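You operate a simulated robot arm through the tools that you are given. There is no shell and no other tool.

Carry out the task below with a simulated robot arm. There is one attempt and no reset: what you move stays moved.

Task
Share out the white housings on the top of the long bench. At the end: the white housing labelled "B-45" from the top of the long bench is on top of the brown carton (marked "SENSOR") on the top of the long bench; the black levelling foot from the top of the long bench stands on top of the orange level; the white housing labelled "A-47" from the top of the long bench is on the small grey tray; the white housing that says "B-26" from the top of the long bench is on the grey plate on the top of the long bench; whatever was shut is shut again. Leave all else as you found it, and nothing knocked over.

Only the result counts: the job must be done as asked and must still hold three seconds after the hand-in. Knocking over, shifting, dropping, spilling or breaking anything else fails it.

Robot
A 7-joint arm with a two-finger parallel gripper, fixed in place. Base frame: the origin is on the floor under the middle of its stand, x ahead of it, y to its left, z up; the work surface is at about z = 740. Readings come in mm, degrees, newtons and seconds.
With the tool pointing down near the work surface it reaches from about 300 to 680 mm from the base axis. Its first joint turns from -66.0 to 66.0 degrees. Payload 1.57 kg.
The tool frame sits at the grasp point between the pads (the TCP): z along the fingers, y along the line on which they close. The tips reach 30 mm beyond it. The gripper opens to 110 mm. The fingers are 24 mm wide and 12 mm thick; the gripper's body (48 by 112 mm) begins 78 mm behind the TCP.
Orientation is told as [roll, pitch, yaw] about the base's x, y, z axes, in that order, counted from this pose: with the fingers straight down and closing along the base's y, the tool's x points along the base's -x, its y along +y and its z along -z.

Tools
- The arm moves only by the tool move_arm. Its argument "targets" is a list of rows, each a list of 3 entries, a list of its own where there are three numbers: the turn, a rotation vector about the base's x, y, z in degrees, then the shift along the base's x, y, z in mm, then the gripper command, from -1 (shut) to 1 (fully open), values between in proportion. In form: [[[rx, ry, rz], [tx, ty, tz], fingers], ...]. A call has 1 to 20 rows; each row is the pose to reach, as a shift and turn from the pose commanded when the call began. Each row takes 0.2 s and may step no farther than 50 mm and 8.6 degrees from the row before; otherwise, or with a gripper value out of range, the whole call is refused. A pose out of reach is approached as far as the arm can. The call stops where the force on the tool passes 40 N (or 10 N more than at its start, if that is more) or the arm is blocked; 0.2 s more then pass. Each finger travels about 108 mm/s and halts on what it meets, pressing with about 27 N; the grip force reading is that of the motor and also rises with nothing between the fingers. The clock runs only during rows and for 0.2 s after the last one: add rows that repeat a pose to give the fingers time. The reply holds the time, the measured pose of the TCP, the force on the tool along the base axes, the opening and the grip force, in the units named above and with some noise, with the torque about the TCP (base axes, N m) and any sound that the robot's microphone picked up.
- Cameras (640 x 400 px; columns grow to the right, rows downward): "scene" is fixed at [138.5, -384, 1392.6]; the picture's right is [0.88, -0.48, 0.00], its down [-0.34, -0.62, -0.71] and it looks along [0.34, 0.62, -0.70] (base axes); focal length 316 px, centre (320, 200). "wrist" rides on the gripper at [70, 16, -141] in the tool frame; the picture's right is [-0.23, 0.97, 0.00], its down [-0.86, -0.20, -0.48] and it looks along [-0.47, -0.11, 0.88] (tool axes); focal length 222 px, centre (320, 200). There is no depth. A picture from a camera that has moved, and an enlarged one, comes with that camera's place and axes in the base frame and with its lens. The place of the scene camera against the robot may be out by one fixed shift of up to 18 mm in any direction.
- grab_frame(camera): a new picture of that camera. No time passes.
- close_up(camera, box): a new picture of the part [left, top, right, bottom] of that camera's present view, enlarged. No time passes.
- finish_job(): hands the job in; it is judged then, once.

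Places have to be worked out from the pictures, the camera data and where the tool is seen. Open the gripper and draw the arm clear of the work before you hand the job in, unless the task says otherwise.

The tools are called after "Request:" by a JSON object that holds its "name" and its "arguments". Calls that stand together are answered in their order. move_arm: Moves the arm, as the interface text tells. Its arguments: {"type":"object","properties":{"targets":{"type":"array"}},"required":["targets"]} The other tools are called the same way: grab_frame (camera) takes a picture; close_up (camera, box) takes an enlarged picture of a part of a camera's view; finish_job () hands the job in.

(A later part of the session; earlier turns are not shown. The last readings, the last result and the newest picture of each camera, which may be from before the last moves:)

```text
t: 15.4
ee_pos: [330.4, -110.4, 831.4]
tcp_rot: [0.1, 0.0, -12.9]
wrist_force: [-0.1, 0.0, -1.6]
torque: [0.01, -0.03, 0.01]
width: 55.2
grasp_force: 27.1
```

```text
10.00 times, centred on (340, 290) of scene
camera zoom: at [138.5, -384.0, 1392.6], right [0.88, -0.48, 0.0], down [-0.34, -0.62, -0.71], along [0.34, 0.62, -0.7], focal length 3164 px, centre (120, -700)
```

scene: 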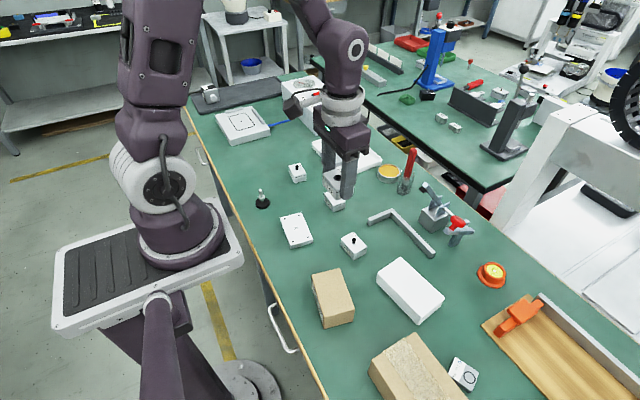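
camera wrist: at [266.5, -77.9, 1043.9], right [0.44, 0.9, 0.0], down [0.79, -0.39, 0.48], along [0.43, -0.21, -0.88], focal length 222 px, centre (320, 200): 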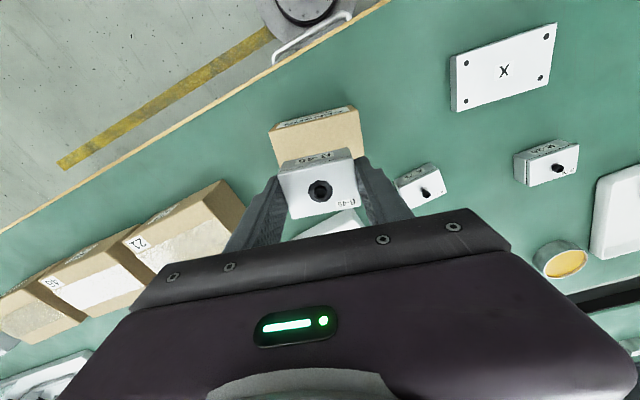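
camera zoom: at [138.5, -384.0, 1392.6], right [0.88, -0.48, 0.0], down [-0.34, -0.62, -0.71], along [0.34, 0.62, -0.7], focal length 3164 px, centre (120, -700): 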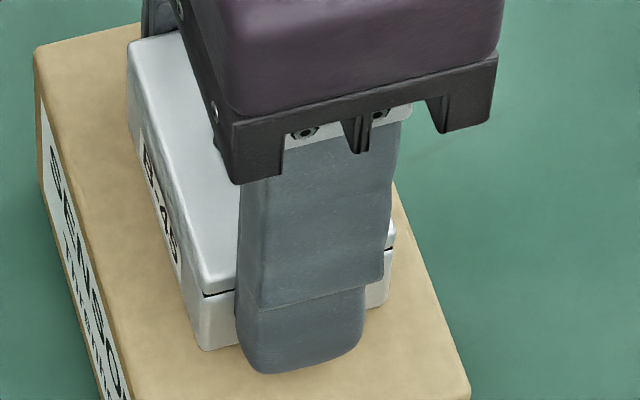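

Still no contact force; I keep lowering 1 mm at a time.

Request:
{"name": "move_arm", "arguments": {"targets": [[[0, 0, 0], [0, 0, -1], -1], [[0, 0, 0], [0, 0, -1], -1]]}}

Request:
{"name": "move_arm", "arguments": {"targets": [[[0, 0, 0], [0, 0, -1], -1], [[0, 0, 0], [0, 0, -1], -1]]}}

Request:
{"name": "close_up", "arguments": {"camera": "scene", "box": [315, 270, 365, 310]}}

```text
t: 16.0
ee_pos: [330.3, -110.7, 831.2]
tcp_rot: [0.0, 0.0, -13.0]
wrist_force: [1.3, 1.7, 17.2]
torque: [0.11, -0.09, 0.0]
width: 55.2
grasp_force: 27.5
```

```text
t: 16.6
ee_pos: [329.9, -110.7, 829.5]
tcp_rot: [0.0, -0.2, -13.0]
wrist_force: [3.8, 3.4, 24.3]
torque: [0.1, -0.13, 0.03]
width: 55.4
grasp_force: 27.2
```

```text
10.00 times, centred on (340, 290) of scene
camera zoom: at [138.3, -383.8, 1392.7], right [0.88, -0.48, 0.0], down [-0.34, -0.62, -0.71], along [0.34, 0.62, -0.7], focal length 3164 px, centre (120, -700)
```

zoom: 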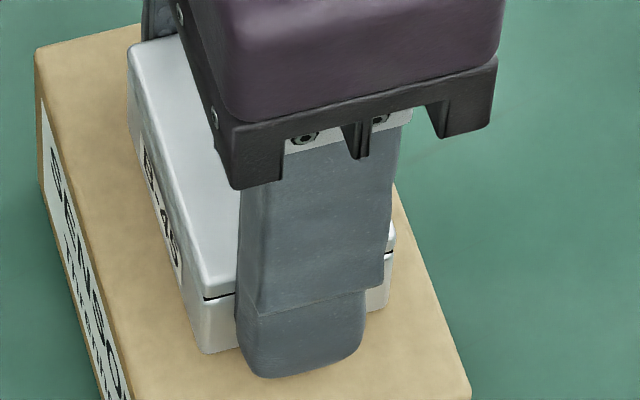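

Contact is made (17–24 N). I ease up about 1.2 mm, then open slowly and lift away.

Request:
{"name": "move_arm", "arguments": {"targets": [[[0, 0, 0], [0, 0, 1.2], -1], [[0, 0, 0], [0, 0, 1.2], -1], [[0, 0, 0], [0, 0, 1.2], 0.1], [[0, 0, 0], [0, 0, 1.2], 0.4], [[0, 0, 0], [0, 0, 1.2], 0.5], [[0, 0, 0], [0, 0, 1.2], 0.5]]}}

Request:
{"name": "close_up", "arguments": {"camera": "wrist", "box": [220, 90, 420, 230]}}

```text
t: 18.0
ee_pos: [329.0, -111.3, 831.7]
tcp_rot: [-0.1, -0.1, -13.0]
wrist_force: [0.0, 0.6, 0.0]
torque: [0.01, -0.01, 0.02]
width: 82.5
grasp_force: 0.1
```

```text
2.86 times, centred on (320, 160) of wrist
camera zoom: at [265.6, -79.7, 973.9], right [0.44, 0.9, 0.0], down [0.79, -0.39, 0.48], along [0.43, -0.21, -0.88], focal length 635 px, centre (320, 314)
```

zoom: 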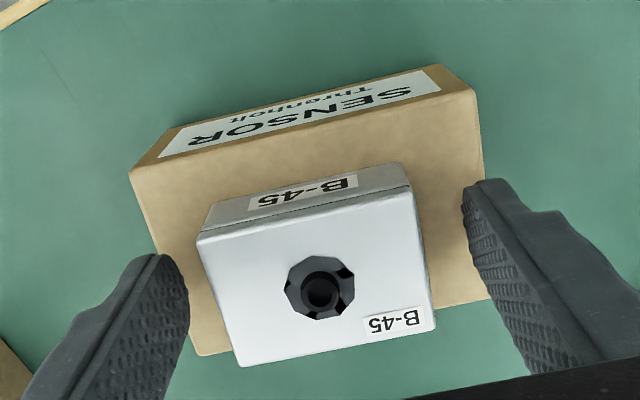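

B-45 stands on the carton and the fingers are clear. I raise the arm straight up and view it.

Request:
{"name": "move_arm", "arguments": {"targets": [[[0, 0, 0], [0, 0, 20], 0.5], [[0, 0, 0], [0, 0, 60], 0.5], [[0, 0, 0], [0, 0, 100], 0.7], [[0, 0, 4], [0, 0, 140], 1], [[0, 0, 9], [0, 0, 165], 1], [[0, 0, 13], [0, 0, 170], 1], [[0, 0, 13], [0, 0, 170], 1]]}}

Request:
{"name": "grab_frame", "arguments": {"camera": "wrist"}}

Request:
{"name": "close_up", "arguments": {"camera": "scene", "box": [290, 240, 380, 330]}}

```text
t: 19.6
ee_pos: [331.5, -111.4, 1001.2]
tcp_rot: [0.0, 0.0, 0.1]
wrist_force: [0.6, 0.2, 0.4]
torque: [-0.01, -0.02, 0.01]
width: 110.3
grasp_force: 0.1
```

```text
taken
camera wrist: at [261.5, -95.1, 1143.5], right [0.23, 0.97, 0.0], down [0.86, -0.2, 0.48], along [0.47, -0.11, -0.88], focal length 222 px, centre (320, 200)
```

wrist: 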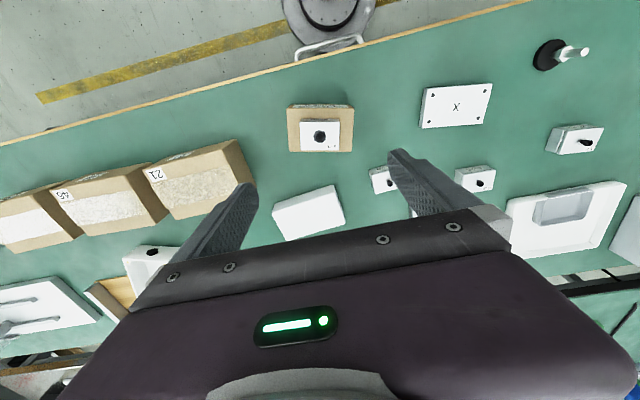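

```text
4.44 times, centred on (335, 285) of scene
camera zoom: at [138.5, -384.0, 1392.6], right [0.88, -0.48, 0.0], down [-0.34, -0.62, -0.71], along [0.34, 0.62, -0.7], focal length 1406 px, centre (253, -178)
```

zoom: 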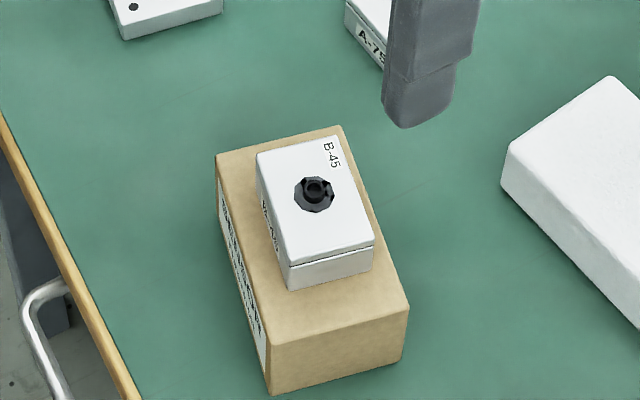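

B-45 sits well inside the carton top. Next is B-26; I move at height to above it near (485, 150) and look.

Request:
{"name": "move_arm", "arguments": {"targets": [[[0, 0, 0], [24, 40, 0], 1], [[0, 0, 0], [48, 80, 0], 1], [[0, 0, 0], [72, 120, 0], 1], [[0, 0, 0], [96, 160, 0], 1], [[0, 0, 0], [120, 200, 0], 1], [[0, 0, 0], [144, 240, 0], 1], [[0, 0, 0], [153, 261, -20], 1], [[0, 0, 0], [153, 261, -60], 1], [[0, 0, 0], [153, 261, -100], 1], [[0, 0, 0], [153, 261, -120], 1], [[0, 0, 0], [153, 261, -120], 1]]}}

Request:
{"name": "grab_frame", "arguments": {"camera": "wrist"}}

Request:
{"name": "close_up", "arguments": {"camera": "wrist", "box": [280, 120, 360, 185]}}

```text
t: 22.0
ee_pos: [482.4, 150.6, 879.2]
tcp_rot: [0.0, 0.0, 0.0]
wrist_force: [-0.8, -0.4, -0.6]
torque: [-0.04, 0.0, 0.0]
width: 110.2
grasp_force: 0.1
```

```text
taken
camera wrist: at [412.1, 166.6, 1022.4], right [0.23, 0.97, 0.0], down [0.86, -0.2, 0.48], along [0.47, -0.11, -0.88], focal length 222 px, centre (320, 200)
```

wrist: 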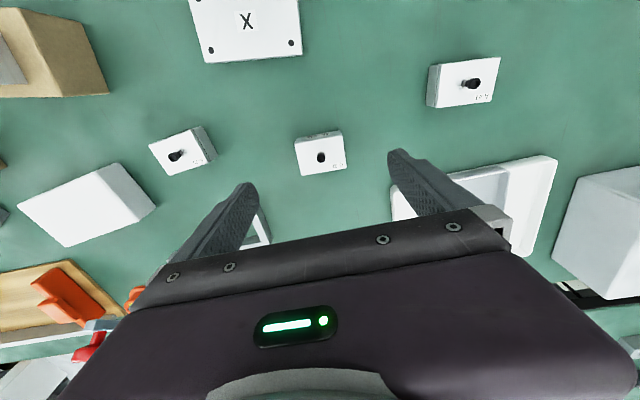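

```text
6.15 times, centred on (320, 152) of wrist
camera zoom: at [412.1, 166.6, 1022.4], right [0.23, 0.97, 0.0], down [0.86, -0.2, 0.48], along [0.47, -0.11, -0.88], focal length 1367 px, centre (320, 492)
```

zoom: 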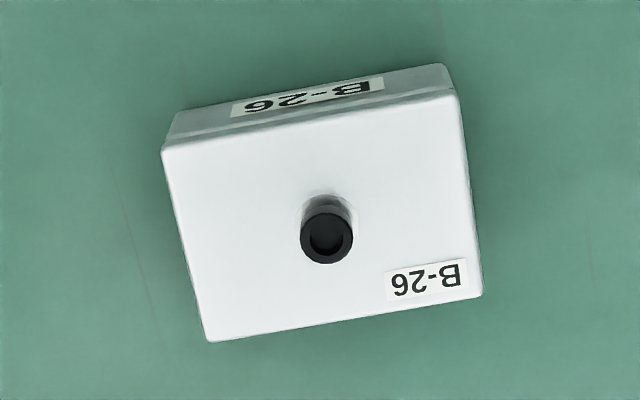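

B-26's centre is at (490.5, 150), turned about −3°. I correct by (+8, −1), turn −3° and descend to straddle it.

Request:
{"name": "move_arm", "arguments": {"targets": [[[0, 0, -3], [8.4, -0.9, -20], 1], [[0, 0, -3], [8.4, -0.9, -60], 1], [[0, 0, -3], [8.4, -0.9, -90], 1], [[0, 0, -3], [8.4, -0.9, -103.5], 1], [[0, 0, -3], [8.4, -0.9, -103.5], 1]]}}

Request:
{"name": "close_up", "arguments": {"camera": "wrist", "box": [200, 100, 440, 250]}}

Request:
{"name": "close_up", "arguments": {"camera": "scene", "box": [280, 150, 390, 230]}}

```text
t: 23.2
ee_pos: [492.1, 150.7, 775.0]
tcp_rot: [-0.1, 0.0, -3.0]
wrist_force: [-0.3, 0.8, -0.2]
torque: [-0.01, -0.01, 0.01]
width: 110.0
grasp_force: 0.0
```

```text
2.67 times, centred on (320, 175) of wrist
camera zoom: at [423.2, 169.8, 917.7], right [0.28, 0.96, 0.0], down [0.84, -0.24, 0.48], along [0.46, -0.13, -0.88], focal length 592 px, centre (320, 267)
```

zoom: 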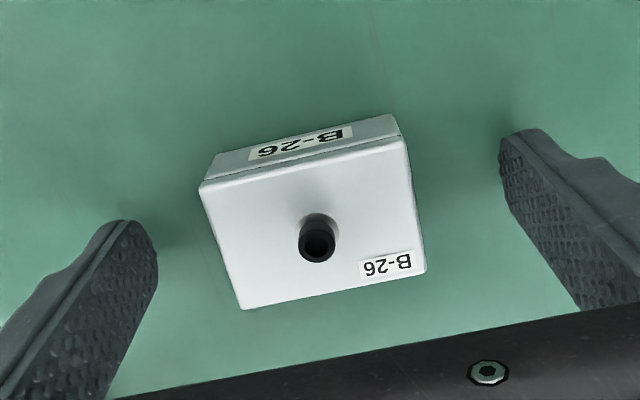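

```text
5.00 times, centred on (335, 190) of scene
camera zoom: at [138.5, -384.0, 1392.6], right [0.88, -0.48, 0.0], down [-0.34, -0.62, -0.71], along [0.34, 0.62, -0.7], focal length 1582 px, centre (245, 250)
```

zoom: 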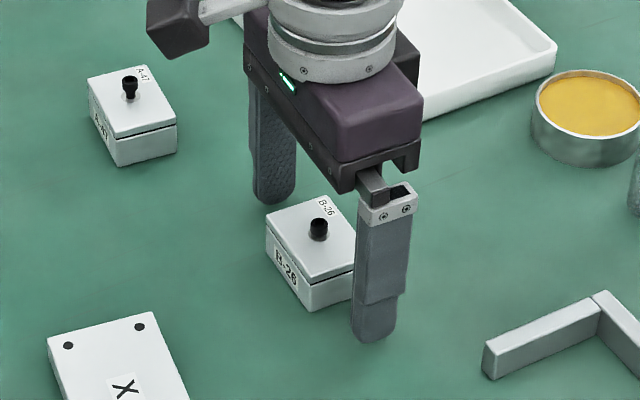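

B-26 is between the fingers; I close and lift.

Request:
{"name": "move_arm", "arguments": {"targets": [[[0, 0, 0], [0, -1.5, 0], 0.3], [[0, 0, 0], [0, -1.5, 0], 0.1], [[0, 0, 0], [0, -1.5, 0], -0.5], [[0, 0, 0], [0, -1.5, 0], -1], [[0, 0, 0], [0, -1.5, 0], -1], [[0, 0, 0], [0, -1.5, 0], -1]]}}

Request:
{"name": "move_arm", "arguments": {"targets": [[[0, 0, 0], [0, 0, 10], -1], [[0, 0, 0], [0, 0, 30], -1], [[0, 0, 0], [0, 0, 70], -1], [[0, 0, 0], [0, 0, 110], -1], [[0, 0, 0], [0, 0, 130], -1], [[0, 0, 0], [0, 0, 130], -1]]}}

Request:
{"name": "grab_frame", "arguments": {"camera": "wrist"}}

```text
t: 24.6
ee_pos: [491.7, 148.2, 775.1]
tcp_rot: [0.0, 0.0, -3.1]
wrist_force: [0.0, -1.0, -0.2]
torque: [0.01, -0.01, 0.01]
width: 55.6
grasp_force: 27.4
```

```text
t: 26.0
ee_pos: [490.5, 148.7, 909.1]
tcp_rot: [0.0, 0.1, -3.0]
wrist_force: [0.3, 0.1, -1.3]
torque: [0.0, -0.01, -0.03]
width: 55.2
grasp_force: 27.3
```

```text
taken
camera wrist: at [421.9, 167.7, 1050.9], right [0.28, 0.96, 0.0], down [0.84, -0.24, 0.48], along [0.46, -0.13, -0.88], focal length 222 px, centre (320, 200)
```

wrist: 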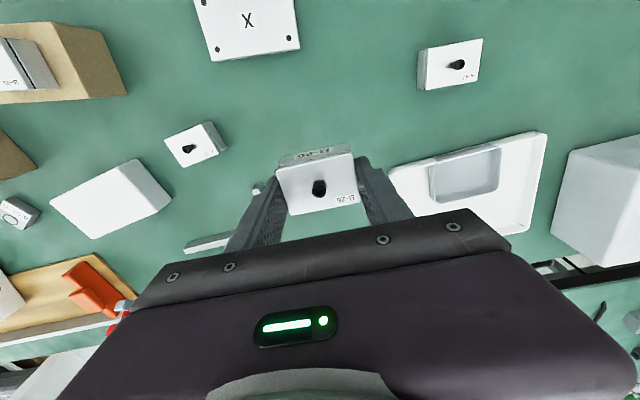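

B-26 is held. I carry it over the grey X plate (centre about (350, 109), turned −9°) at the same height.

Request:
{"name": "move_arm", "arguments": {"targets": [[[0, 0, -2], [-35, -10, 0], -1], [[0, 0, -4], [-75, -21, 0], -1], [[0, 0, -6], [-115, -33, 0], -1], [[0, 0, -6], [-140.5, -40, 0], -1], [[0, 0, -6], [-140.5, -40, -30], -1], [[0, 0, -6], [-140.5, -40, -60], -1], [[0, 0, -6], [-140.5, -40, -60], -1]]}}

Request:
{"name": "grab_frame", "arguments": {"camera": "wrist"}}

Request:
{"name": "close_up", "arguments": {"camera": "scene", "box": [240, 170, 350, 260]}}

```text
t: 27.6
ee_pos: [351.5, 103.9, 848.9]
tcp_rot: [0.0, 0.0, -9.0]
wrist_force: [-1.0, 0.8, -0.9]
torque: [0.01, 0.0, 0.05]
width: 55.4
grasp_force: 26.9
```

```text
taken
camera wrist: at [284.6, 131.1, 991.4], right [0.38, 0.93, 0.0], down [0.81, -0.33, 0.48], along [0.44, -0.18, -0.88], focal length 222 px, centre (320, 200)
```

wrist: 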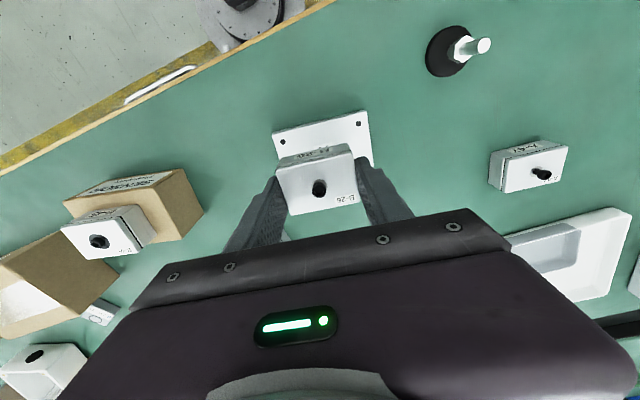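

```text
4.44 times, centred on (295, 215) of scene
camera zoom: at [138.5, -384.0, 1392.6], right [0.88, -0.48, 0.0], down [-0.34, -0.62, -0.71], along [0.34, 0.62, -0.7], focal length 1406 px, centre (431, 133)
```

zoom: 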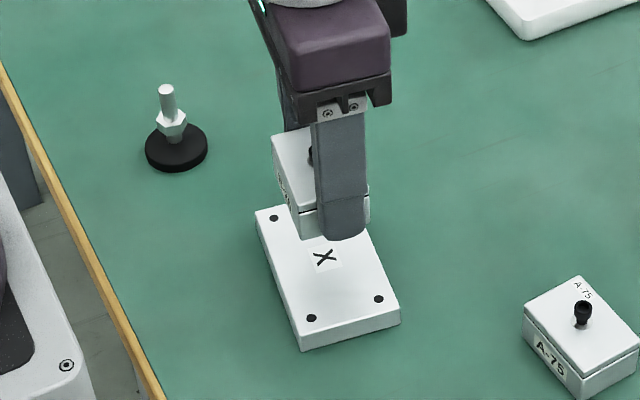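

The holes match my earlier plate estimate (centre ≈ (350.5, 109)), while the tool is at y≈104.4, so I correct +4.5 mm in y and lower to just above the plate.

Request:
{"name": "move_arm", "arguments": {"targets": [[[0, 0, 0], [-0.5, 4.5, 0], -1], [[0, 0, 0], [-0.5, 4.5, -25], -1], [[0, 0, 0], [-0.5, 4.5, -42], -1], [[0, 0, 0], [-0.5, 4.5, -50], -1], [[0, 0, 0], [-0.5, 4.5, -50], -1]]}}

Request:
{"name": "close_up", "arguments": {"camera": "wrist", "box": [220, 90, 420, 230]}}

Request:
{"name": "close_up", "arguments": {"camera": "scene", "box": [260, 190, 340, 260]}}

```text
t: 28.8
ee_pos: [350.0, 113.1, 798.9]
tcp_rot: [0.0, -0.2, -9.0]
wrist_force: [0.4, 0.8, -1.6]
torque: [0.01, 0.0, 0.02]
width: 55.2
grasp_force: 26.7
```

```text
2.86 times, centred on (320, 160) of wrist
camera zoom: at [283.2, 139.3, 942.4], right [0.38, 0.93, 0.0], down [0.81, -0.33, 0.48], along [0.44, -0.18, -0.88], focal length 635 px, centre (320, 314)
```

zoom: 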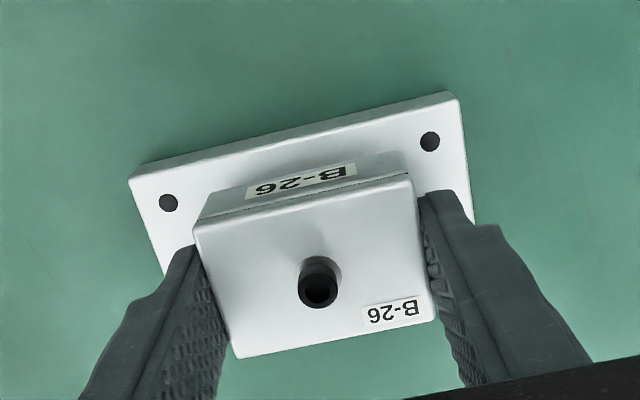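

```text
5.71 times, centred on (300, 225) of scene
camera zoom: at [138.5, -384.0, 1392.6], right [0.88, -0.48, 0.0], down [-0.34, -0.62, -0.71], along [0.34, 0.62, -0.7], focal length 1808 px, centre (434, 57)
```

zoom: 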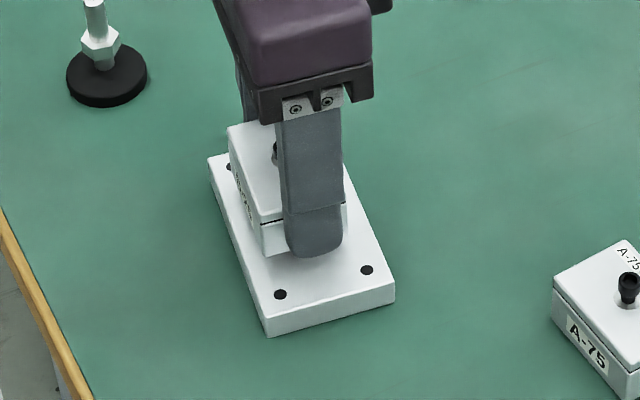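

The tool is now at y≈112.5, slightly past the plate centre (109); I nudge −3 mm and let it settle.

Request:
{"name": "move_arm", "arguments": {"targets": [[[0, 0, 0], [0.5, -3, 0], -1], [[0, 0, 0], [0.5, -3, 0], -1], [[0, 0, 0], [0.5, -3, 0], -1]]}}

Request:
{"name": "close_up", "arguments": {"camera": "wrist", "box": [220, 90, 420, 230]}}

```text
t: 29.6
ee_pos: [349.5, 109.3, 799.1]
tcp_rot: [-0.1, 0.0, -9.0]
wrist_force: [0.1, 0.2, -1.5]
torque: [0.0, 0.03, 0.02]
width: 55.2
grasp_force: 27.2
```

```text
2.86 times, centred on (320, 160) of wrist
camera zoom: at [283.7, 136.1, 941.9], right [0.38, 0.93, 0.0], down [0.81, -0.33, 0.48], along [0.44, -0.18, -0.88], focal length 635 px, centre (320, 314)
```

zoom: 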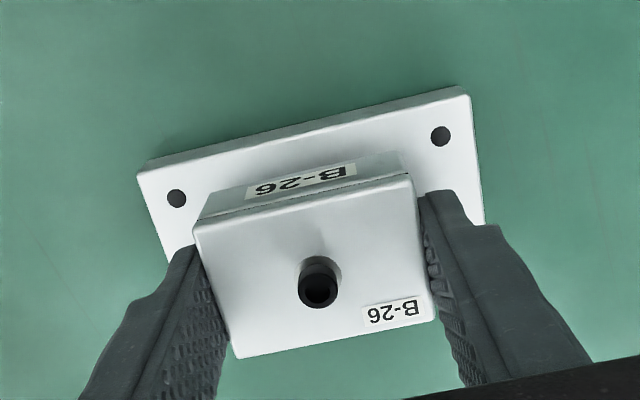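

Now centred at about (350, 109). I lower gently until contact.

Request:
{"name": "move_arm", "arguments": {"targets": [[[0, 0, 0], [0, 0, -1.5], -1], [[0, 0, 0], [0, 0, -3], -1], [[0, 0, 0], [0, 0, -3], -1]]}}

Request:
{"name": "move_arm", "arguments": {"targets": [[[0, 0, 0], [0, 0, -1], -1], [[0, 0, 0], [0, 0, -1], -1]]}}

Request:
{"name": "close_up", "arguments": {"camera": "scene", "box": [275, 200, 325, 240]}}

```text
t: 30.4
ee_pos: [351.6, 110.3, 795.5]
tcp_rot: [0.0, 0.0, -9.0]
wrist_force: [0.9, -1.3, -0.4]
torque: [0.0, -0.01, -0.02]
width: 55.1
grasp_force: 26.9
```

```text
t: 31.0
ee_pos: [351.5, 110.3, 792.8]
tcp_rot: [0.0, 0.0, -9.0]
wrist_force: [0.9, 0.1, -0.7]
torque: [-0.01, 0.01, 0.0]
width: 55.3
grasp_force: 27.0
```

```text
10.00 times, centred on (300, 220) of scene
camera zoom: at [138.5, -384.0, 1392.6], right [0.88, -0.48, 0.0], down [-0.34, -0.62, -0.71], along [0.34, 0.62, -0.7], focal length 3164 px, centre (520, 0)
```

zoom: 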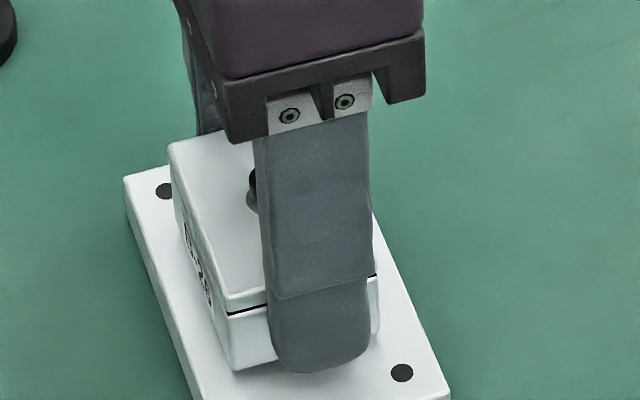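

No contact yet; continuing downward 1 mm at a time.

Request:
{"name": "move_arm", "arguments": {"targets": [[[0, 0, 0], [0, 0, -1], -1], [[0, 0, 0], [0, 0, -1], -1]]}}

Request:
{"name": "move_arm", "arguments": {"targets": [[[0, 0, 0], [0, 0, -1], -1], [[0, 0, 0], [0, 0, -1], -1]]}}

```text
t: 31.6
ee_pos: [350.6, 109.6, 791.6]
tcp_rot: [-0.1, 0.0, -9.0]
wrist_force: [0.0, -0.6, -0.9]
torque: [0.01, 0.02, 0.01]
width: 55.3
grasp_force: 26.5
```

```text
t: 32.2
ee_pos: [351.9, 109.7, 791.5]
tcp_rot: [0.1, 0.0, -9.0]
wrist_force: [-0.4, -0.6, -1.4]
torque: [-0.02, -0.05, -0.03]
width: 55.1
grasp_force: 27.0
```

Request:
{"name": "move_arm", "arguments": {"targets": [[[0, 0, 0], [0, 0, -1], -1], [[0, 0, 0], [0, 0, -1], -1]]}}

Request:
{"name": "close_up", "arguments": {"camera": "scene", "box": [275, 200, 325, 240]}}

```text
t: 32.8
ee_pos: [351.1, 110.2, 790.3]
tcp_rot: [0.1, -0.1, -9.0]
wrist_force: [1.3, 0.6, 25.0]
torque: [0.02, -0.02, 0.0]
width: 55.2
grasp_force: 27.3
```

```text
10.00 times, centred on (300, 220) of scene
camera zoom: at [138.3, -384.0, 1392.6], right [0.88, -0.48, 0.0], down [-0.34, -0.62, -0.71], along [0.34, 0.62, -0.7], focal length 3164 px, centre (520, 0)
```

zoom: 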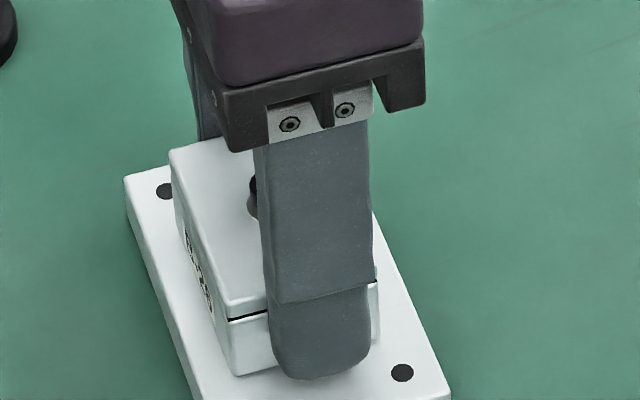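

Contact (25 N). I ease up 0.8 mm, open the fingers to about 82 mm and then lift away.

Request:
{"name": "move_arm", "arguments": {"targets": [[[0, 0, 0], [0, 0, 0.8], -1], [[0, 0, 0], [0, 0, 0.8], -1], [[0, 0, 0], [0, 0, 0.8], 0.1], [[0, 0, 0], [0, 0, 0.8], 0.4], [[0, 0, 0], [0, 0, 0.8], 0.5], [[0, 0, 0], [0, 0, 0.8], 0.5]]}}

Request:
{"name": "close_up", "arguments": {"camera": "wrist", "box": [220, 90, 420, 230]}}

```text
t: 34.2
ee_pos: [351.5, 110.3, 791.6]
tcp_rot: [-0.1, 0.0, -9.0]
wrist_force: [0.0, -0.1, 0.0]
torque: [0.04, 0.02, 0.0]
width: 82.5
grasp_force: 0.0
```

```text
2.86 times, centred on (320, 160) of wrist
camera zoom: at [284.1, 136.7, 934.3], right [0.38, 0.93, 0.0], down [0.81, -0.33, 0.48], along [0.44, -0.18, -0.88], focal length 635 px, centre (320, 314)
```

zoom: 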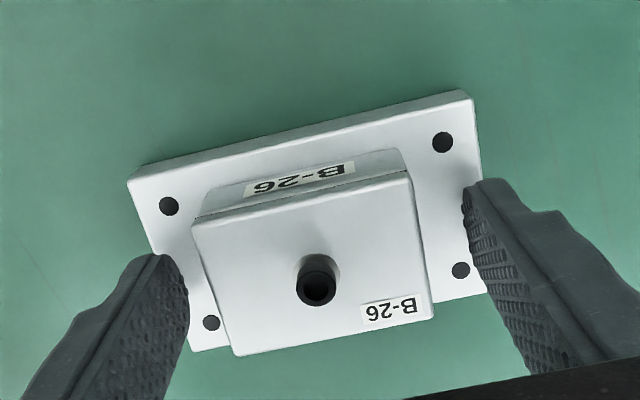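

B-26 stands flat on the plate. I lift away and go to a viewpoint near the tray at about (520, 300, 950).

Request:
{"name": "move_arm", "arguments": {"targets": [[[0, 0, 0], [0, 0, 20], 0.5], [[0, 0, 0], [0, 0, 60], 0.5], [[0, 0, 0], [0, 0, 100], 0.7], [[0, 0, 0], [0, 0, 140], 1], [[0, 0, 3], [34, 38, 158], 1], [[0, 0, 6], [67, 76, 158], 1], [[0, 0, 9], [101, 114, 158], 1], [[0, 0, 9], [135, 152, 158], 1], [[0, 0, 9], [169, 190, 158], 1], [[0, 0, 9], [169, 190, 158], 1], [[0, 0, 9], [169, 190, 158], 1]]}}

Request:
{"name": "grab_frame", "arguments": {"camera": "wrist"}}

Request:
{"name": "close_up", "arguments": {"camera": "wrist", "box": [290, 130, 410, 215]}}

Request:
{"name": "close_up", "arguments": {"camera": "scene", "box": [260, 190, 340, 260]}}

```text
refused: row 5 steps farther than a row can; nothing moved
```

```text
taken
camera wrist: at [284.1, 136.7, 934.3], right [0.38, 0.93, 0.0], down [0.81, -0.33, 0.48], along [0.44, -0.18, -0.88], focal length 222 px, centre (320, 200)
```

wrist: 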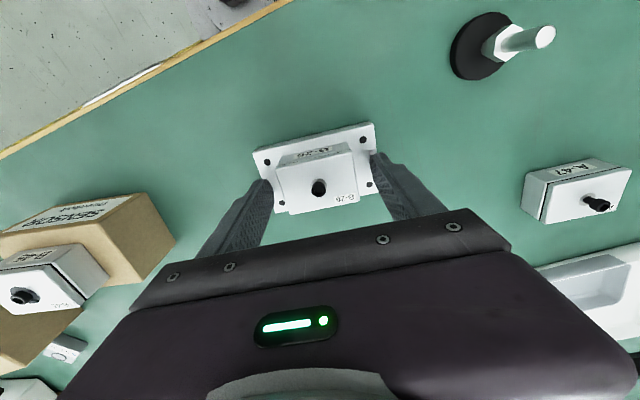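

```text
4.71 times, centred on (350, 172) of wrist
camera zoom: at [284.1, 136.7, 934.3], right [0.38, 0.93, 0.0], down [0.81, -0.33, 0.48], along [0.44, -0.18, -0.88], focal length 1045 px, centre (179, 329)
```

zoom: 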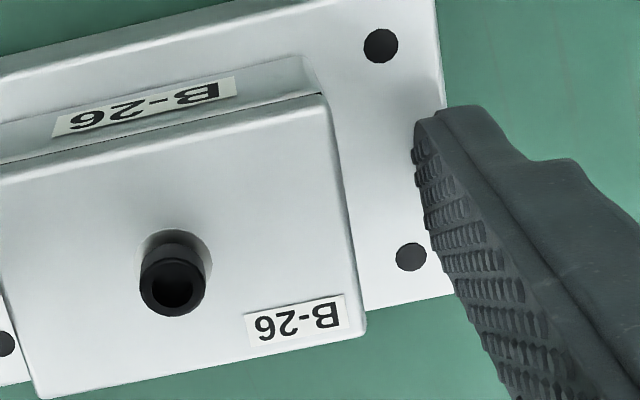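

```text
5.71 times, centred on (300, 225) of scene
camera zoom: at [138.5, -384.0, 1392.6], right [0.88, -0.48, 0.0], down [-0.34, -0.62, -0.71], along [0.34, 0.62, -0.7], focal length 1808 px, centre (434, 57)
```

zoom: 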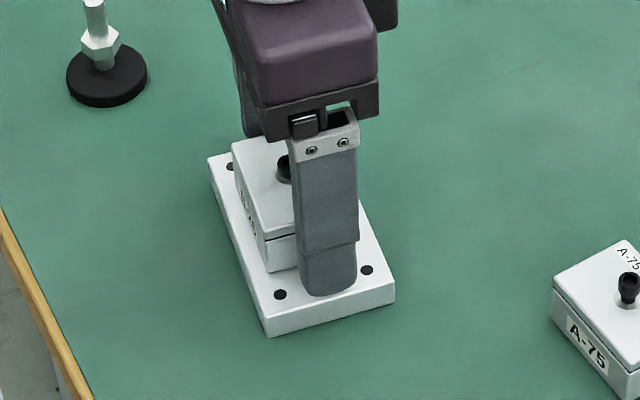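

The call was refused for one oversized step, so nothing moved. I resend it with smaller steps: straight up first, then across.

Request:
{"name": "move_arm", "arguments": {"targets": [[[0, 0, 0], [0, 0, 20], 0.5], [[0, 0, 0], [0, 0, 60], 0.5], [[0, 0, 0], [0, 0, 100], 0.7], [[0, 0, 0], [0, 0, 140], 1], [[0, 0, 3], [15, 17, 158], 1], [[0, 0, 6], [44, 50, 158], 1], [[0, 0, 9], [75, 84, 158], 1], [[0, 0, 9], [106, 119, 158], 1], [[0, 0, 9], [138, 155, 158], 1], [[0, 0, 9], [169, 190, 158], 1], [[0, 0, 9], [169, 190, 158], 1], [[0, 0, 9], [169, 190, 158], 1]]}}

Request:
{"name": "grab_frame", "arguments": {"camera": "wrist"}}

Request:
{"name": "close_up", "arguments": {"camera": "wrist", "box": [290, 130, 410, 215]}}

Request:
{"name": "close_up", "arguments": {"camera": "scene", "box": [260, 190, 340, 260]}}

```text
t: 36.8
ee_pos: [521.8, 301.9, 946.5]
tcp_rot: [0.0, 0.1, 0.0]
wrist_force: [-0.4, -0.2, 0.2]
torque: [0.02, -0.01, 0.0]
width: 110.2
grasp_force: 0.0
```

```text
taken
camera wrist: at [452.0, 318.6, 1089.7], right [0.23, 0.97, 0.0], down [0.86, -0.2, 0.48], along [0.47, -0.11, -0.88], focal length 222 px, centre (320, 200)
```

wrist: 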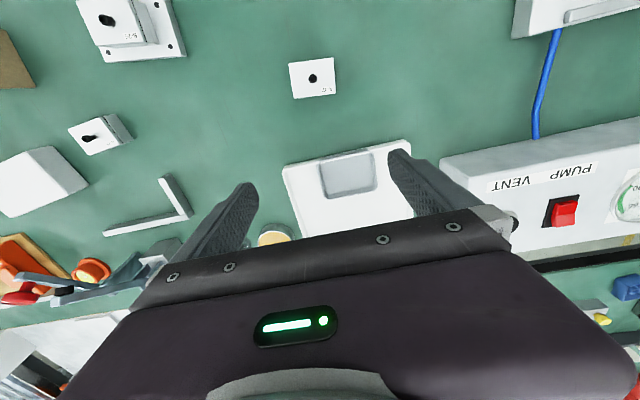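

```text
4.71 times, centred on (350, 172) of wrist
camera zoom: at [452.0, 318.6, 1089.7], right [0.23, 0.97, 0.0], down [0.86, -0.2, 0.48], along [0.47, -0.11, -0.88], focal length 1045 px, centre (179, 329)
```

zoom: 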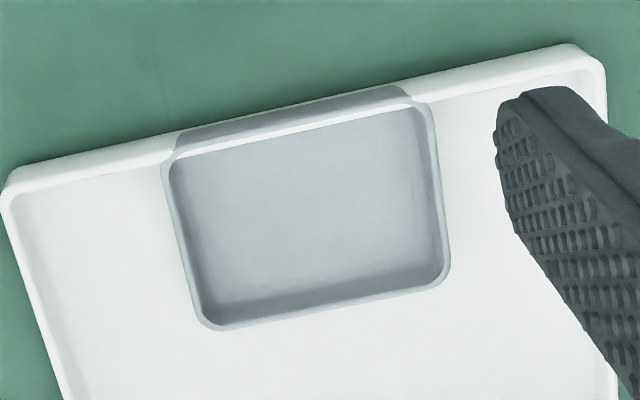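

```text
5.71 times, centred on (300, 225) of scene
camera zoom: at [138.5, -384.0, 1392.6], right [0.88, -0.48, 0.0], down [-0.34, -0.62, -0.71], along [0.34, 0.62, -0.7], focal length 1808 px, centre (434, 57)
```

zoom: 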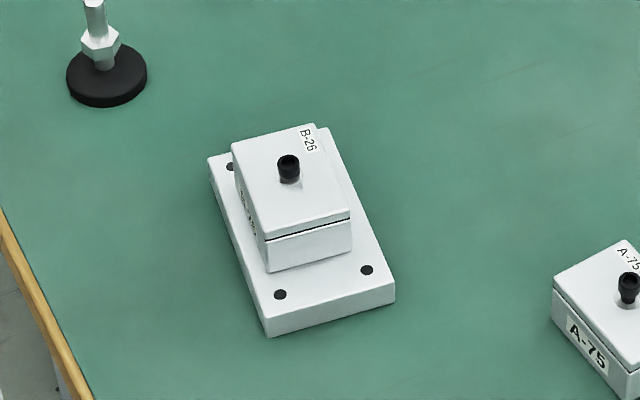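

B-26 is done. The grey tray's interior is about 57 × 79 mm, centre ≈ (596, 330), rim z≈764, right at the reach limit; I test (unloaded, well above the rim) whether the arm reaches there with the tool vertical.

Request:
{"name": "move_arm", "arguments": {"targets": [[[0, 0, 0], [25, 10, -20], 1], [[0, 0, 0], [50, 20, -50], 1], [[0, 0, 0], [75, 28, -80], 1], [[0, 0, 0], [75, 28, -110], 1], [[0, 0, 0], [75, 28, -120], 1], [[0, 0, 0], [75, 28, -120], 1], [[0, 0, 0], [75, 28, -120], 1]]}}

Request:
{"name": "grab_frame", "arguments": {"camera": "wrist"}}

Request:
{"name": "close_up", "arguments": {"camera": "scene", "box": [270, 90, 400, 190]}}

```text
t: 38.4
ee_pos: [595.3, 328.3, 827.1]
tcp_rot: [0.0, 0.0, -0.1]
wrist_force: [-0.4, -0.7, 0.1]
torque: [-0.03, -0.02, 0.01]
width: 109.9
grasp_force: 0.0
```

```text
taken
camera wrist: at [525.1, 344.4, 970.0], right [0.23, 0.97, 0.0], down [0.85, -0.2, 0.48], along [0.47, -0.11, -0.88], focal length 222 px, centre (320, 200)
```

wrist: 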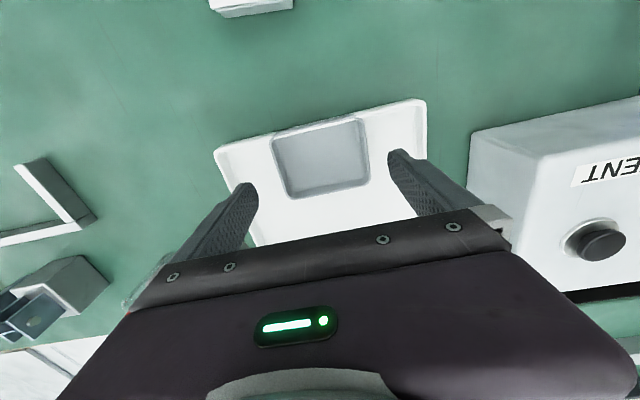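

```text
4.00 times, centred on (335, 140) of scene
camera zoom: at [138.5, -384.0, 1392.6], right [0.88, -0.48, 0.0], down [-0.34, -0.62, -0.71], along [0.34, 0.62, -0.7], focal length 1266 px, centre (260, 440)
```

zoom: 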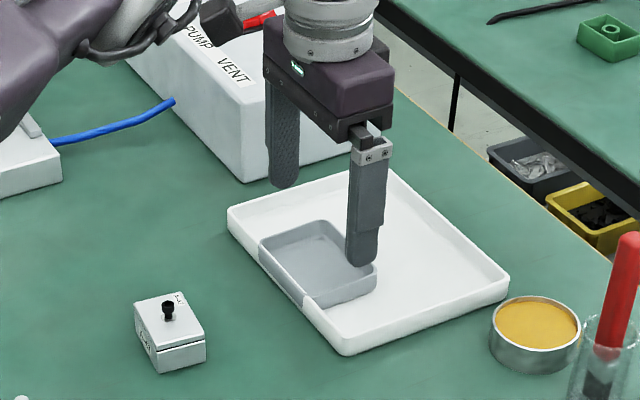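

The arm reaches there with a vertical tool. I zoom in on the grey tray from here to refine its geometry.

Request:
{"name": "close_up", "arguments": {"camera": "wrist", "box": [260, 105, 380, 205]}}

Request:
{"name": "close_up", "arguments": {"camera": "scene", "box": [325, 135, 375, 175]}}

```text
4.00 times, centred on (320, 155) of wrist
camera zoom: at [525.1, 344.4, 970.0], right [0.23, 0.97, 0.0], down [0.85, -0.2, 0.48], along [0.47, -0.11, -0.88], focal length 888 px, centre (320, 380)
```

zoom: 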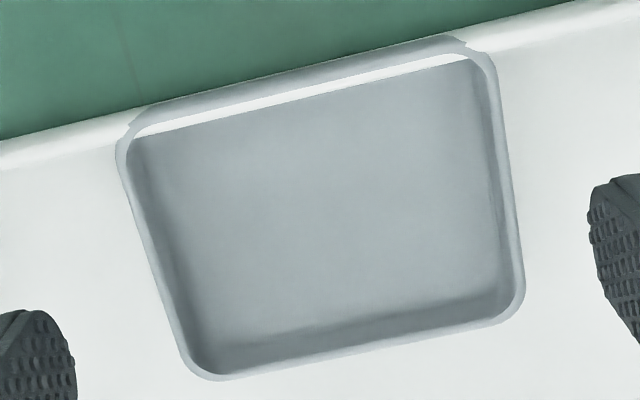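

```text
10.00 times, centred on (350, 155) of scene
camera zoom: at [138.5, -384.0, 1392.6], right [0.88, -0.48, 0.0], down [-0.34, -0.62, -0.71], along [0.34, 0.62, -0.7], focal length 3164 px, centre (20, 650)
```

zoom: 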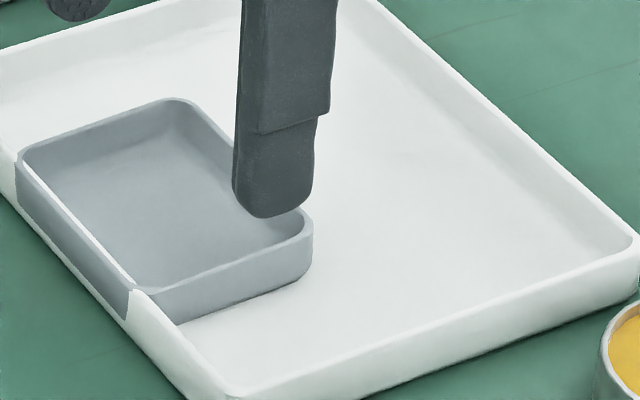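

The tray's rim is at about z≈760 and the interior centre (596, 330). I will grip A-47 high (tips ~18 mm above its bottom, spanning base and lid) so fingers stay above the rim. Now I move above A-47.

Request:
{"name": "move_arm", "arguments": {"targets": [[[0, 0, 0], [0, 0, 30], 1], [[0, 0, 0], [-20, -3, 53], 1], [[0, 0, 0], [-60, -8, 53], 1], [[0, 0, 0], [-100, -13, 53], 1], [[0, 0, 0], [-135, -17, 53], 1], [[0, 0, -6], [-146, -18, 53], 1], [[0, 0, -6], [-146, -18, 53], 1], [[0, 0, -6], [-146, -18, 53], 1]]}}

Request:
{"name": "grab_frame", "arguments": {"camera": "wrist"}}

Request:
{"name": "close_up", "arguments": {"camera": "wrist", "box": [280, 120, 360, 185]}}

```text
t: 40.2
ee_pos: [446.9, 310.1, 880.7]
tcp_rot: [-0.1, 0.0, -6.0]
wrist_force: [0.0, 0.6, -0.5]
torque: [0.0, -0.02, 0.02]
width: 110.1
grasp_force: 0.1
```

```text
taken
camera wrist: at [379.0, 333.3, 1023.9], right [0.33, 0.94, 0.0], down [0.83, -0.29, 0.48], along [0.45, -0.16, -0.88], focal length 222 px, centre (320, 200)
```

wrist: 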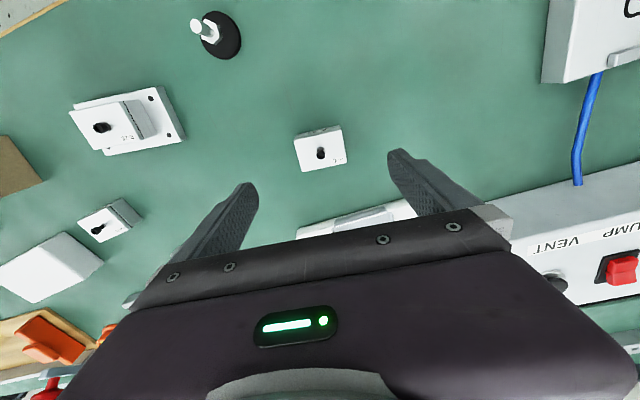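

```text
6.15 times, centred on (320, 152) of wrist
camera zoom: at [379.0, 333.3, 1023.9], right [0.33, 0.94, 0.0], down [0.83, -0.29, 0.48], along [0.45, -0.16, -0.88], focal length 1367 px, centre (320, 492)
```

zoom: 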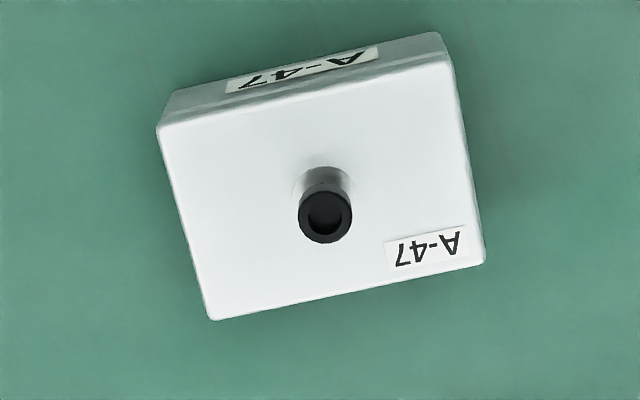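

A-47's centre is at (449, 309), turned −6.5°. I descend to the high grip height (cmd z≈788.5).

Request:
{"name": "move_arm", "arguments": {"targets": [[[0, 0, -0.5], [2.2, -0.9, -25], 1], [[0, 0, -0.5], [2.2, -0.9, -60], 1], [[0, 0, -0.5], [2.2, -0.9, -85], 1], [[0, 0, -0.5], [2.2, -0.9, -93.3], 1], [[0, 0, -0.5], [2.2, -0.9, -93.3], 1], [[0, 0, -0.5], [2.2, -0.9, -93.3], 1]]}}

Request:
{"name": "close_up", "arguments": {"camera": "wrist", "box": [200, 100, 440, 250]}}

Request:
{"name": "close_up", "arguments": {"camera": "scene", "box": [265, 140, 335, 196]}}

```text
t: 41.6
ee_pos: [450.2, 306.6, 787.3]
tcp_rot: [0.0, -0.1, -6.5]
wrist_force: [0.1, -0.2, 0.5]
torque: [0.01, -0.01, 0.03]
width: 109.9
grasp_force: 0.0
```

```text
2.67 times, centred on (320, 175) of wrist
camera zoom: at [382.6, 331.5, 929.5], right [0.34, 0.94, 0.0], down [0.83, -0.29, 0.48], along [0.45, -0.16, -0.88], focal length 592 px, centre (320, 267)
```

zoom: 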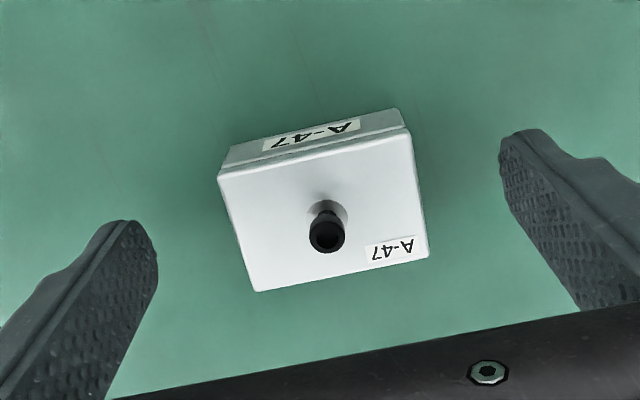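

```text
7.14 times, centred on (300, 168) of scene
camera zoom: at [138.5, -384.0, 1392.6], right [0.88, -0.48, 0.0], down [-0.34, -0.62, -0.71], along [0.34, 0.62, -0.7], focal length 2260 px, centre (463, 429)
```

zoom: 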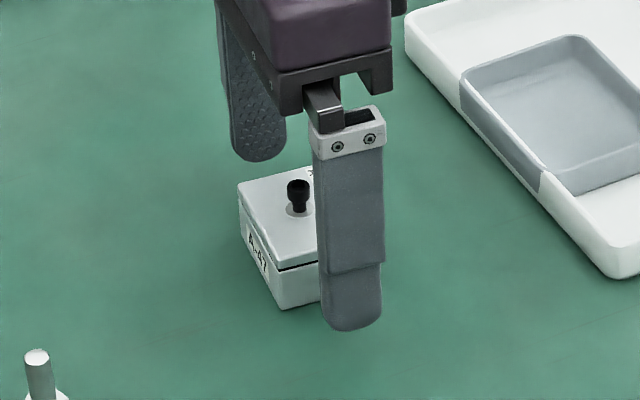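

Position looks right. I close the fingers and test-lift by 6 mm to see whether base and lid come together.

Request:
{"name": "move_arm", "arguments": {"targets": [[[0, 0, 0], [0, 0, 0], 0.3], [[0, 0, 0], [0, 0, 0], 0.1], [[0, 0, 0], [0, 0, 0], -0.5], [[0, 0, 0], [0, 0, 0], -1], [[0, 0, 0], [0, 0, 0], -1], [[0, 0, 0], [0, 0, 0], -1], [[0, 0, 0], [0, 0, 3], -1], [[0, 0, 0], [0, 0, 6], -1], [[0, 0, 0], [0, 0, 6], -1]]}}

Request:
{"name": "close_up", "arguments": {"camera": "wrist", "box": [200, 100, 440, 250]}}

Request:
{"name": "close_up", "arguments": {"camera": "scene", "box": [275, 150, 325, 190]}}

```text
t: 43.6
ee_pos: [450.4, 307.2, 794.7]
tcp_rot: [0.0, -0.1, -6.5]
wrist_force: [-1.1, -0.4, -1.9]
torque: [0.0, -0.03, -0.03]
width: 55.4
grasp_force: 27.1
```

```text
2.67 times, centred on (320, 175) of wrist
camera zoom: at [382.3, 331.5, 937.1], right [0.34, 0.94, 0.0], down [0.83, -0.3, 0.48], along [0.45, -0.16, -0.88], focal length 592 px, centre (320, 267)
```

zoom: 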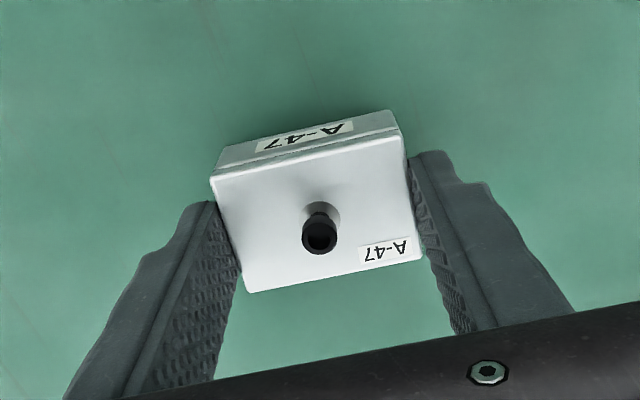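

```text
10.00 times, centred on (300, 170) of scene
camera zoom: at [138.5, -384.0, 1392.6], right [0.88, -0.48, 0.0], down [-0.34, -0.62, -0.71], along [0.34, 0.62, -0.7], focal length 3164 px, centre (520, 500)
```

zoom: 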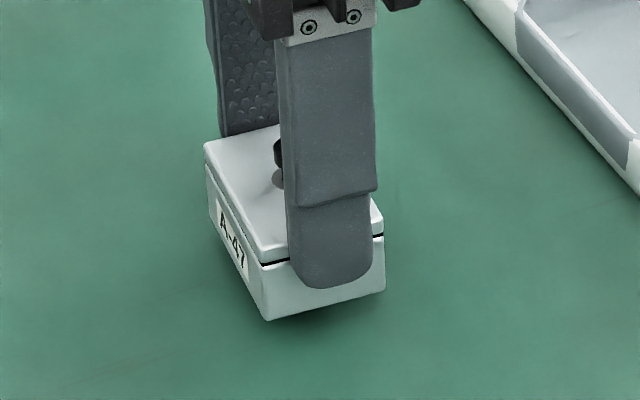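

The whole housing lifts (shadow visible under the base). I raise it to z≈850, carry it over the grey tray and turn to yaw 0.

Request:
{"name": "move_arm", "arguments": {"targets": [[[0, 0, 0], [0, 0, 20], -1], [[0, 0, 0], [0, 0, 55], -1], [[0, 0, 2], [20, 3, 75], -1], [[0, 0, 4], [60, 9, 75], -1], [[0, 0, 6.5], [100, 16, 75], -1], [[0, 0, 6.5], [135, 21, 75], -1], [[0, 0, 6.5], [146.5, 23, 75], -1], [[0, 0, 6.5], [146.5, 23, 75], -1], [[0, 0, 6.5], [146.5, 23, 75], -1]]}}

Request:
{"name": "grab_frame", "arguments": {"camera": "wrist"}}

Request:
{"name": "close_up", "arguments": {"camera": "scene", "box": [290, 100, 400, 190]}}

```text
t: 45.6
ee_pos: [590.4, 333.8, 869.9]
tcp_rot: [0.0, 0.1, 0.8]
wrist_force: [-0.3, -0.5, -1.0]
torque: [0.01, -0.01, -0.02]
width: 55.4
grasp_force: 26.7
out of reach, approached as far as the arm can: row 7
```

```text
taken
camera wrist: at [521.1, 349.5, 1013.2], right [0.21, 0.98, 0.0], down [0.86, -0.19, 0.48], along [0.47, -0.1, -0.88], focal length 222 px, centre (320, 200)
```

wrist: 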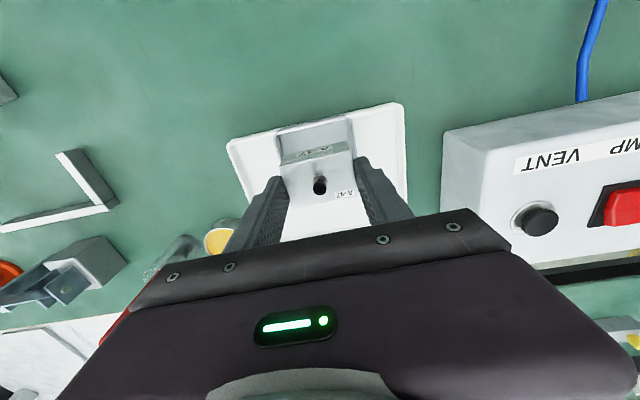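

```text
4.44 times, centred on (345, 145) of scene
camera zoom: at [138.5, -384.0, 1392.6], right [0.88, -0.48, 0.0], down [-0.34, -0.62, -0.71], along [0.34, 0.62, -0.7], focal length 1406 px, centre (209, 444)
```

zoom: 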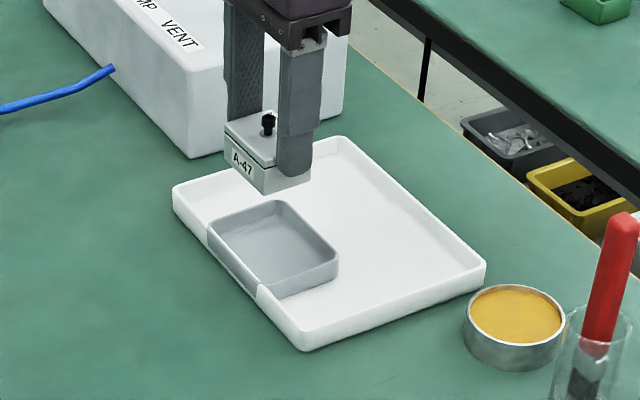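

At z≈870 the last few mm were out of reach (lower down it reached earlier). I lower 32 mm here first and see where the pose settles.

Request:
{"name": "move_arm", "arguments": {"targets": [[[0, 0, 0], [0, 0, -16], -1], [[0, 0, 0], [0, 0, -32], -1], [[0, 0, 0], [0, 0, -32], -1], [[0, 0, 0], [0, 0, -32], -1]]}}

```text
t: 46.6
ee_pos: [597.6, 331.4, 840.0]
tcp_rot: [0.0, -0.1, 0.1]
wrist_force: [0.9, 0.0, -0.6]
torque: [0.03, -0.01, 0.01]
width: 55.7
grasp_force: 27.2
```

Now the pose settled at about (597, 331, 840), as wanted. I check the view before lowering.

Request:
{"name": "close_up", "arguments": {"camera": "wrist", "box": [220, 90, 420, 230]}}

Request:
{"name": "close_up", "arguments": {"camera": "scene", "box": [310, 110, 390, 180]}}

```text
2.86 times, centred on (320, 160) of wrist
camera zoom: at [527.3, 347.8, 981.4], right [0.23, 0.97, 0.0], down [0.85, -0.2, 0.48], along [0.47, -0.11, -0.88], focal length 635 px, centre (320, 314)
```

zoom: 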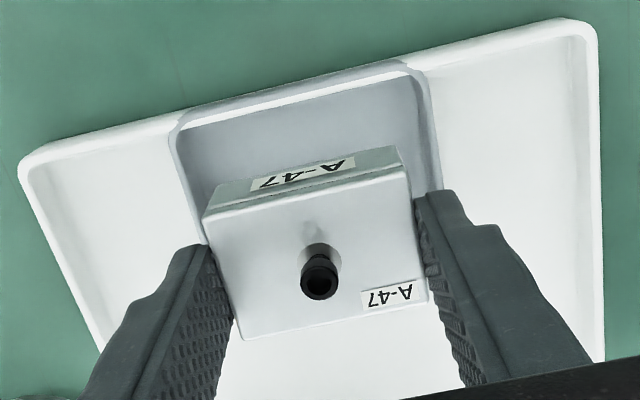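

```text
5.71 times, centred on (350, 145) of scene
camera zoom: at [138.5, -384.0, 1392.6], right [0.88, -0.48, 0.0], down [-0.34, -0.62, -0.71], along [0.34, 0.62, -0.7], focal length 1808 px, centre (149, 514)
```

zoom: 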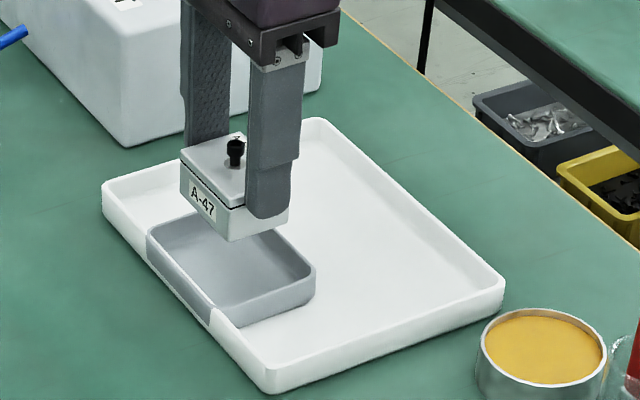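

Housing centre is ≈(598, 331.5) against tray centre ≈(596, 331). I shift −2 mm in x and lower to just above the expected floor contact.

Request:
{"name": "move_arm", "arguments": {"targets": [[[0, 0, 0], [-2, 0, 0], -1], [[0, 0, 0], [-2, 0, -12], -1], [[0, 0, 0], [-2, 0, -24], -1], [[0, 0, 0], [-2, 0, -34], -1], [[0, 0, 0], [-2, 0, -39], -1], [[0, 0, 0], [-2, 0, -39], -1]]}}

Request:
{"name": "close_up", "arguments": {"camera": "wrist", "box": [220, 90, 420, 230]}}

Request:
{"name": "close_up", "arguments": {"camera": "scene", "box": [320, 130, 380, 180]}}

```text
t: 48.0
ee_pos: [593.5, 329.5, 799.5]
tcp_rot: [0.0, -0.1, 0.1]
wrist_force: [-0.4, -0.2, -1.5]
torque: [-0.04, 0.01, 0.02]
width: 55.3
grasp_force: 27.5
```

```text
2.86 times, centred on (320, 160) of wrist
camera zoom: at [524.0, 346.0, 941.5], right [0.23, 0.97, 0.0], down [0.85, -0.2, 0.48], along [0.47, -0.11, -0.88], focal length 635 px, centre (320, 314)
```

zoom: 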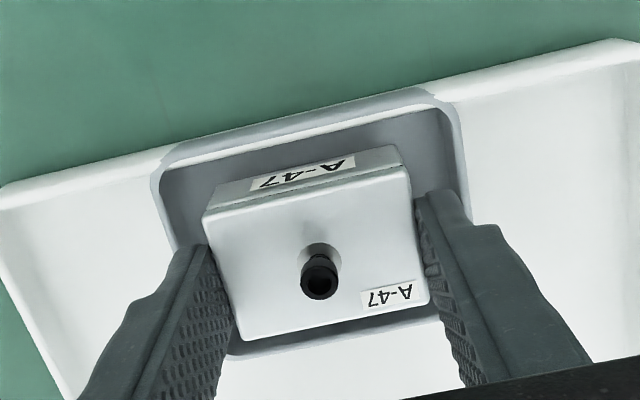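

```text
8.00 times, centred on (350, 155) of scene
camera zoom: at [138.5, -384.0, 1392.6], right [0.88, -0.48, 0.0], down [-0.34, -0.62, -0.71], along [0.34, 0.62, -0.7], focal length 2532 px, centre (80, 560)
```

zoom: 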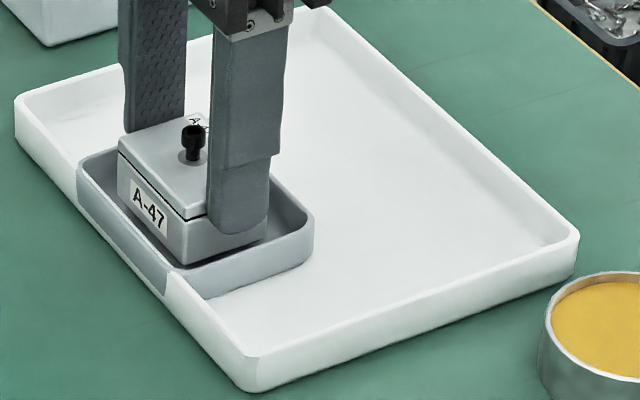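

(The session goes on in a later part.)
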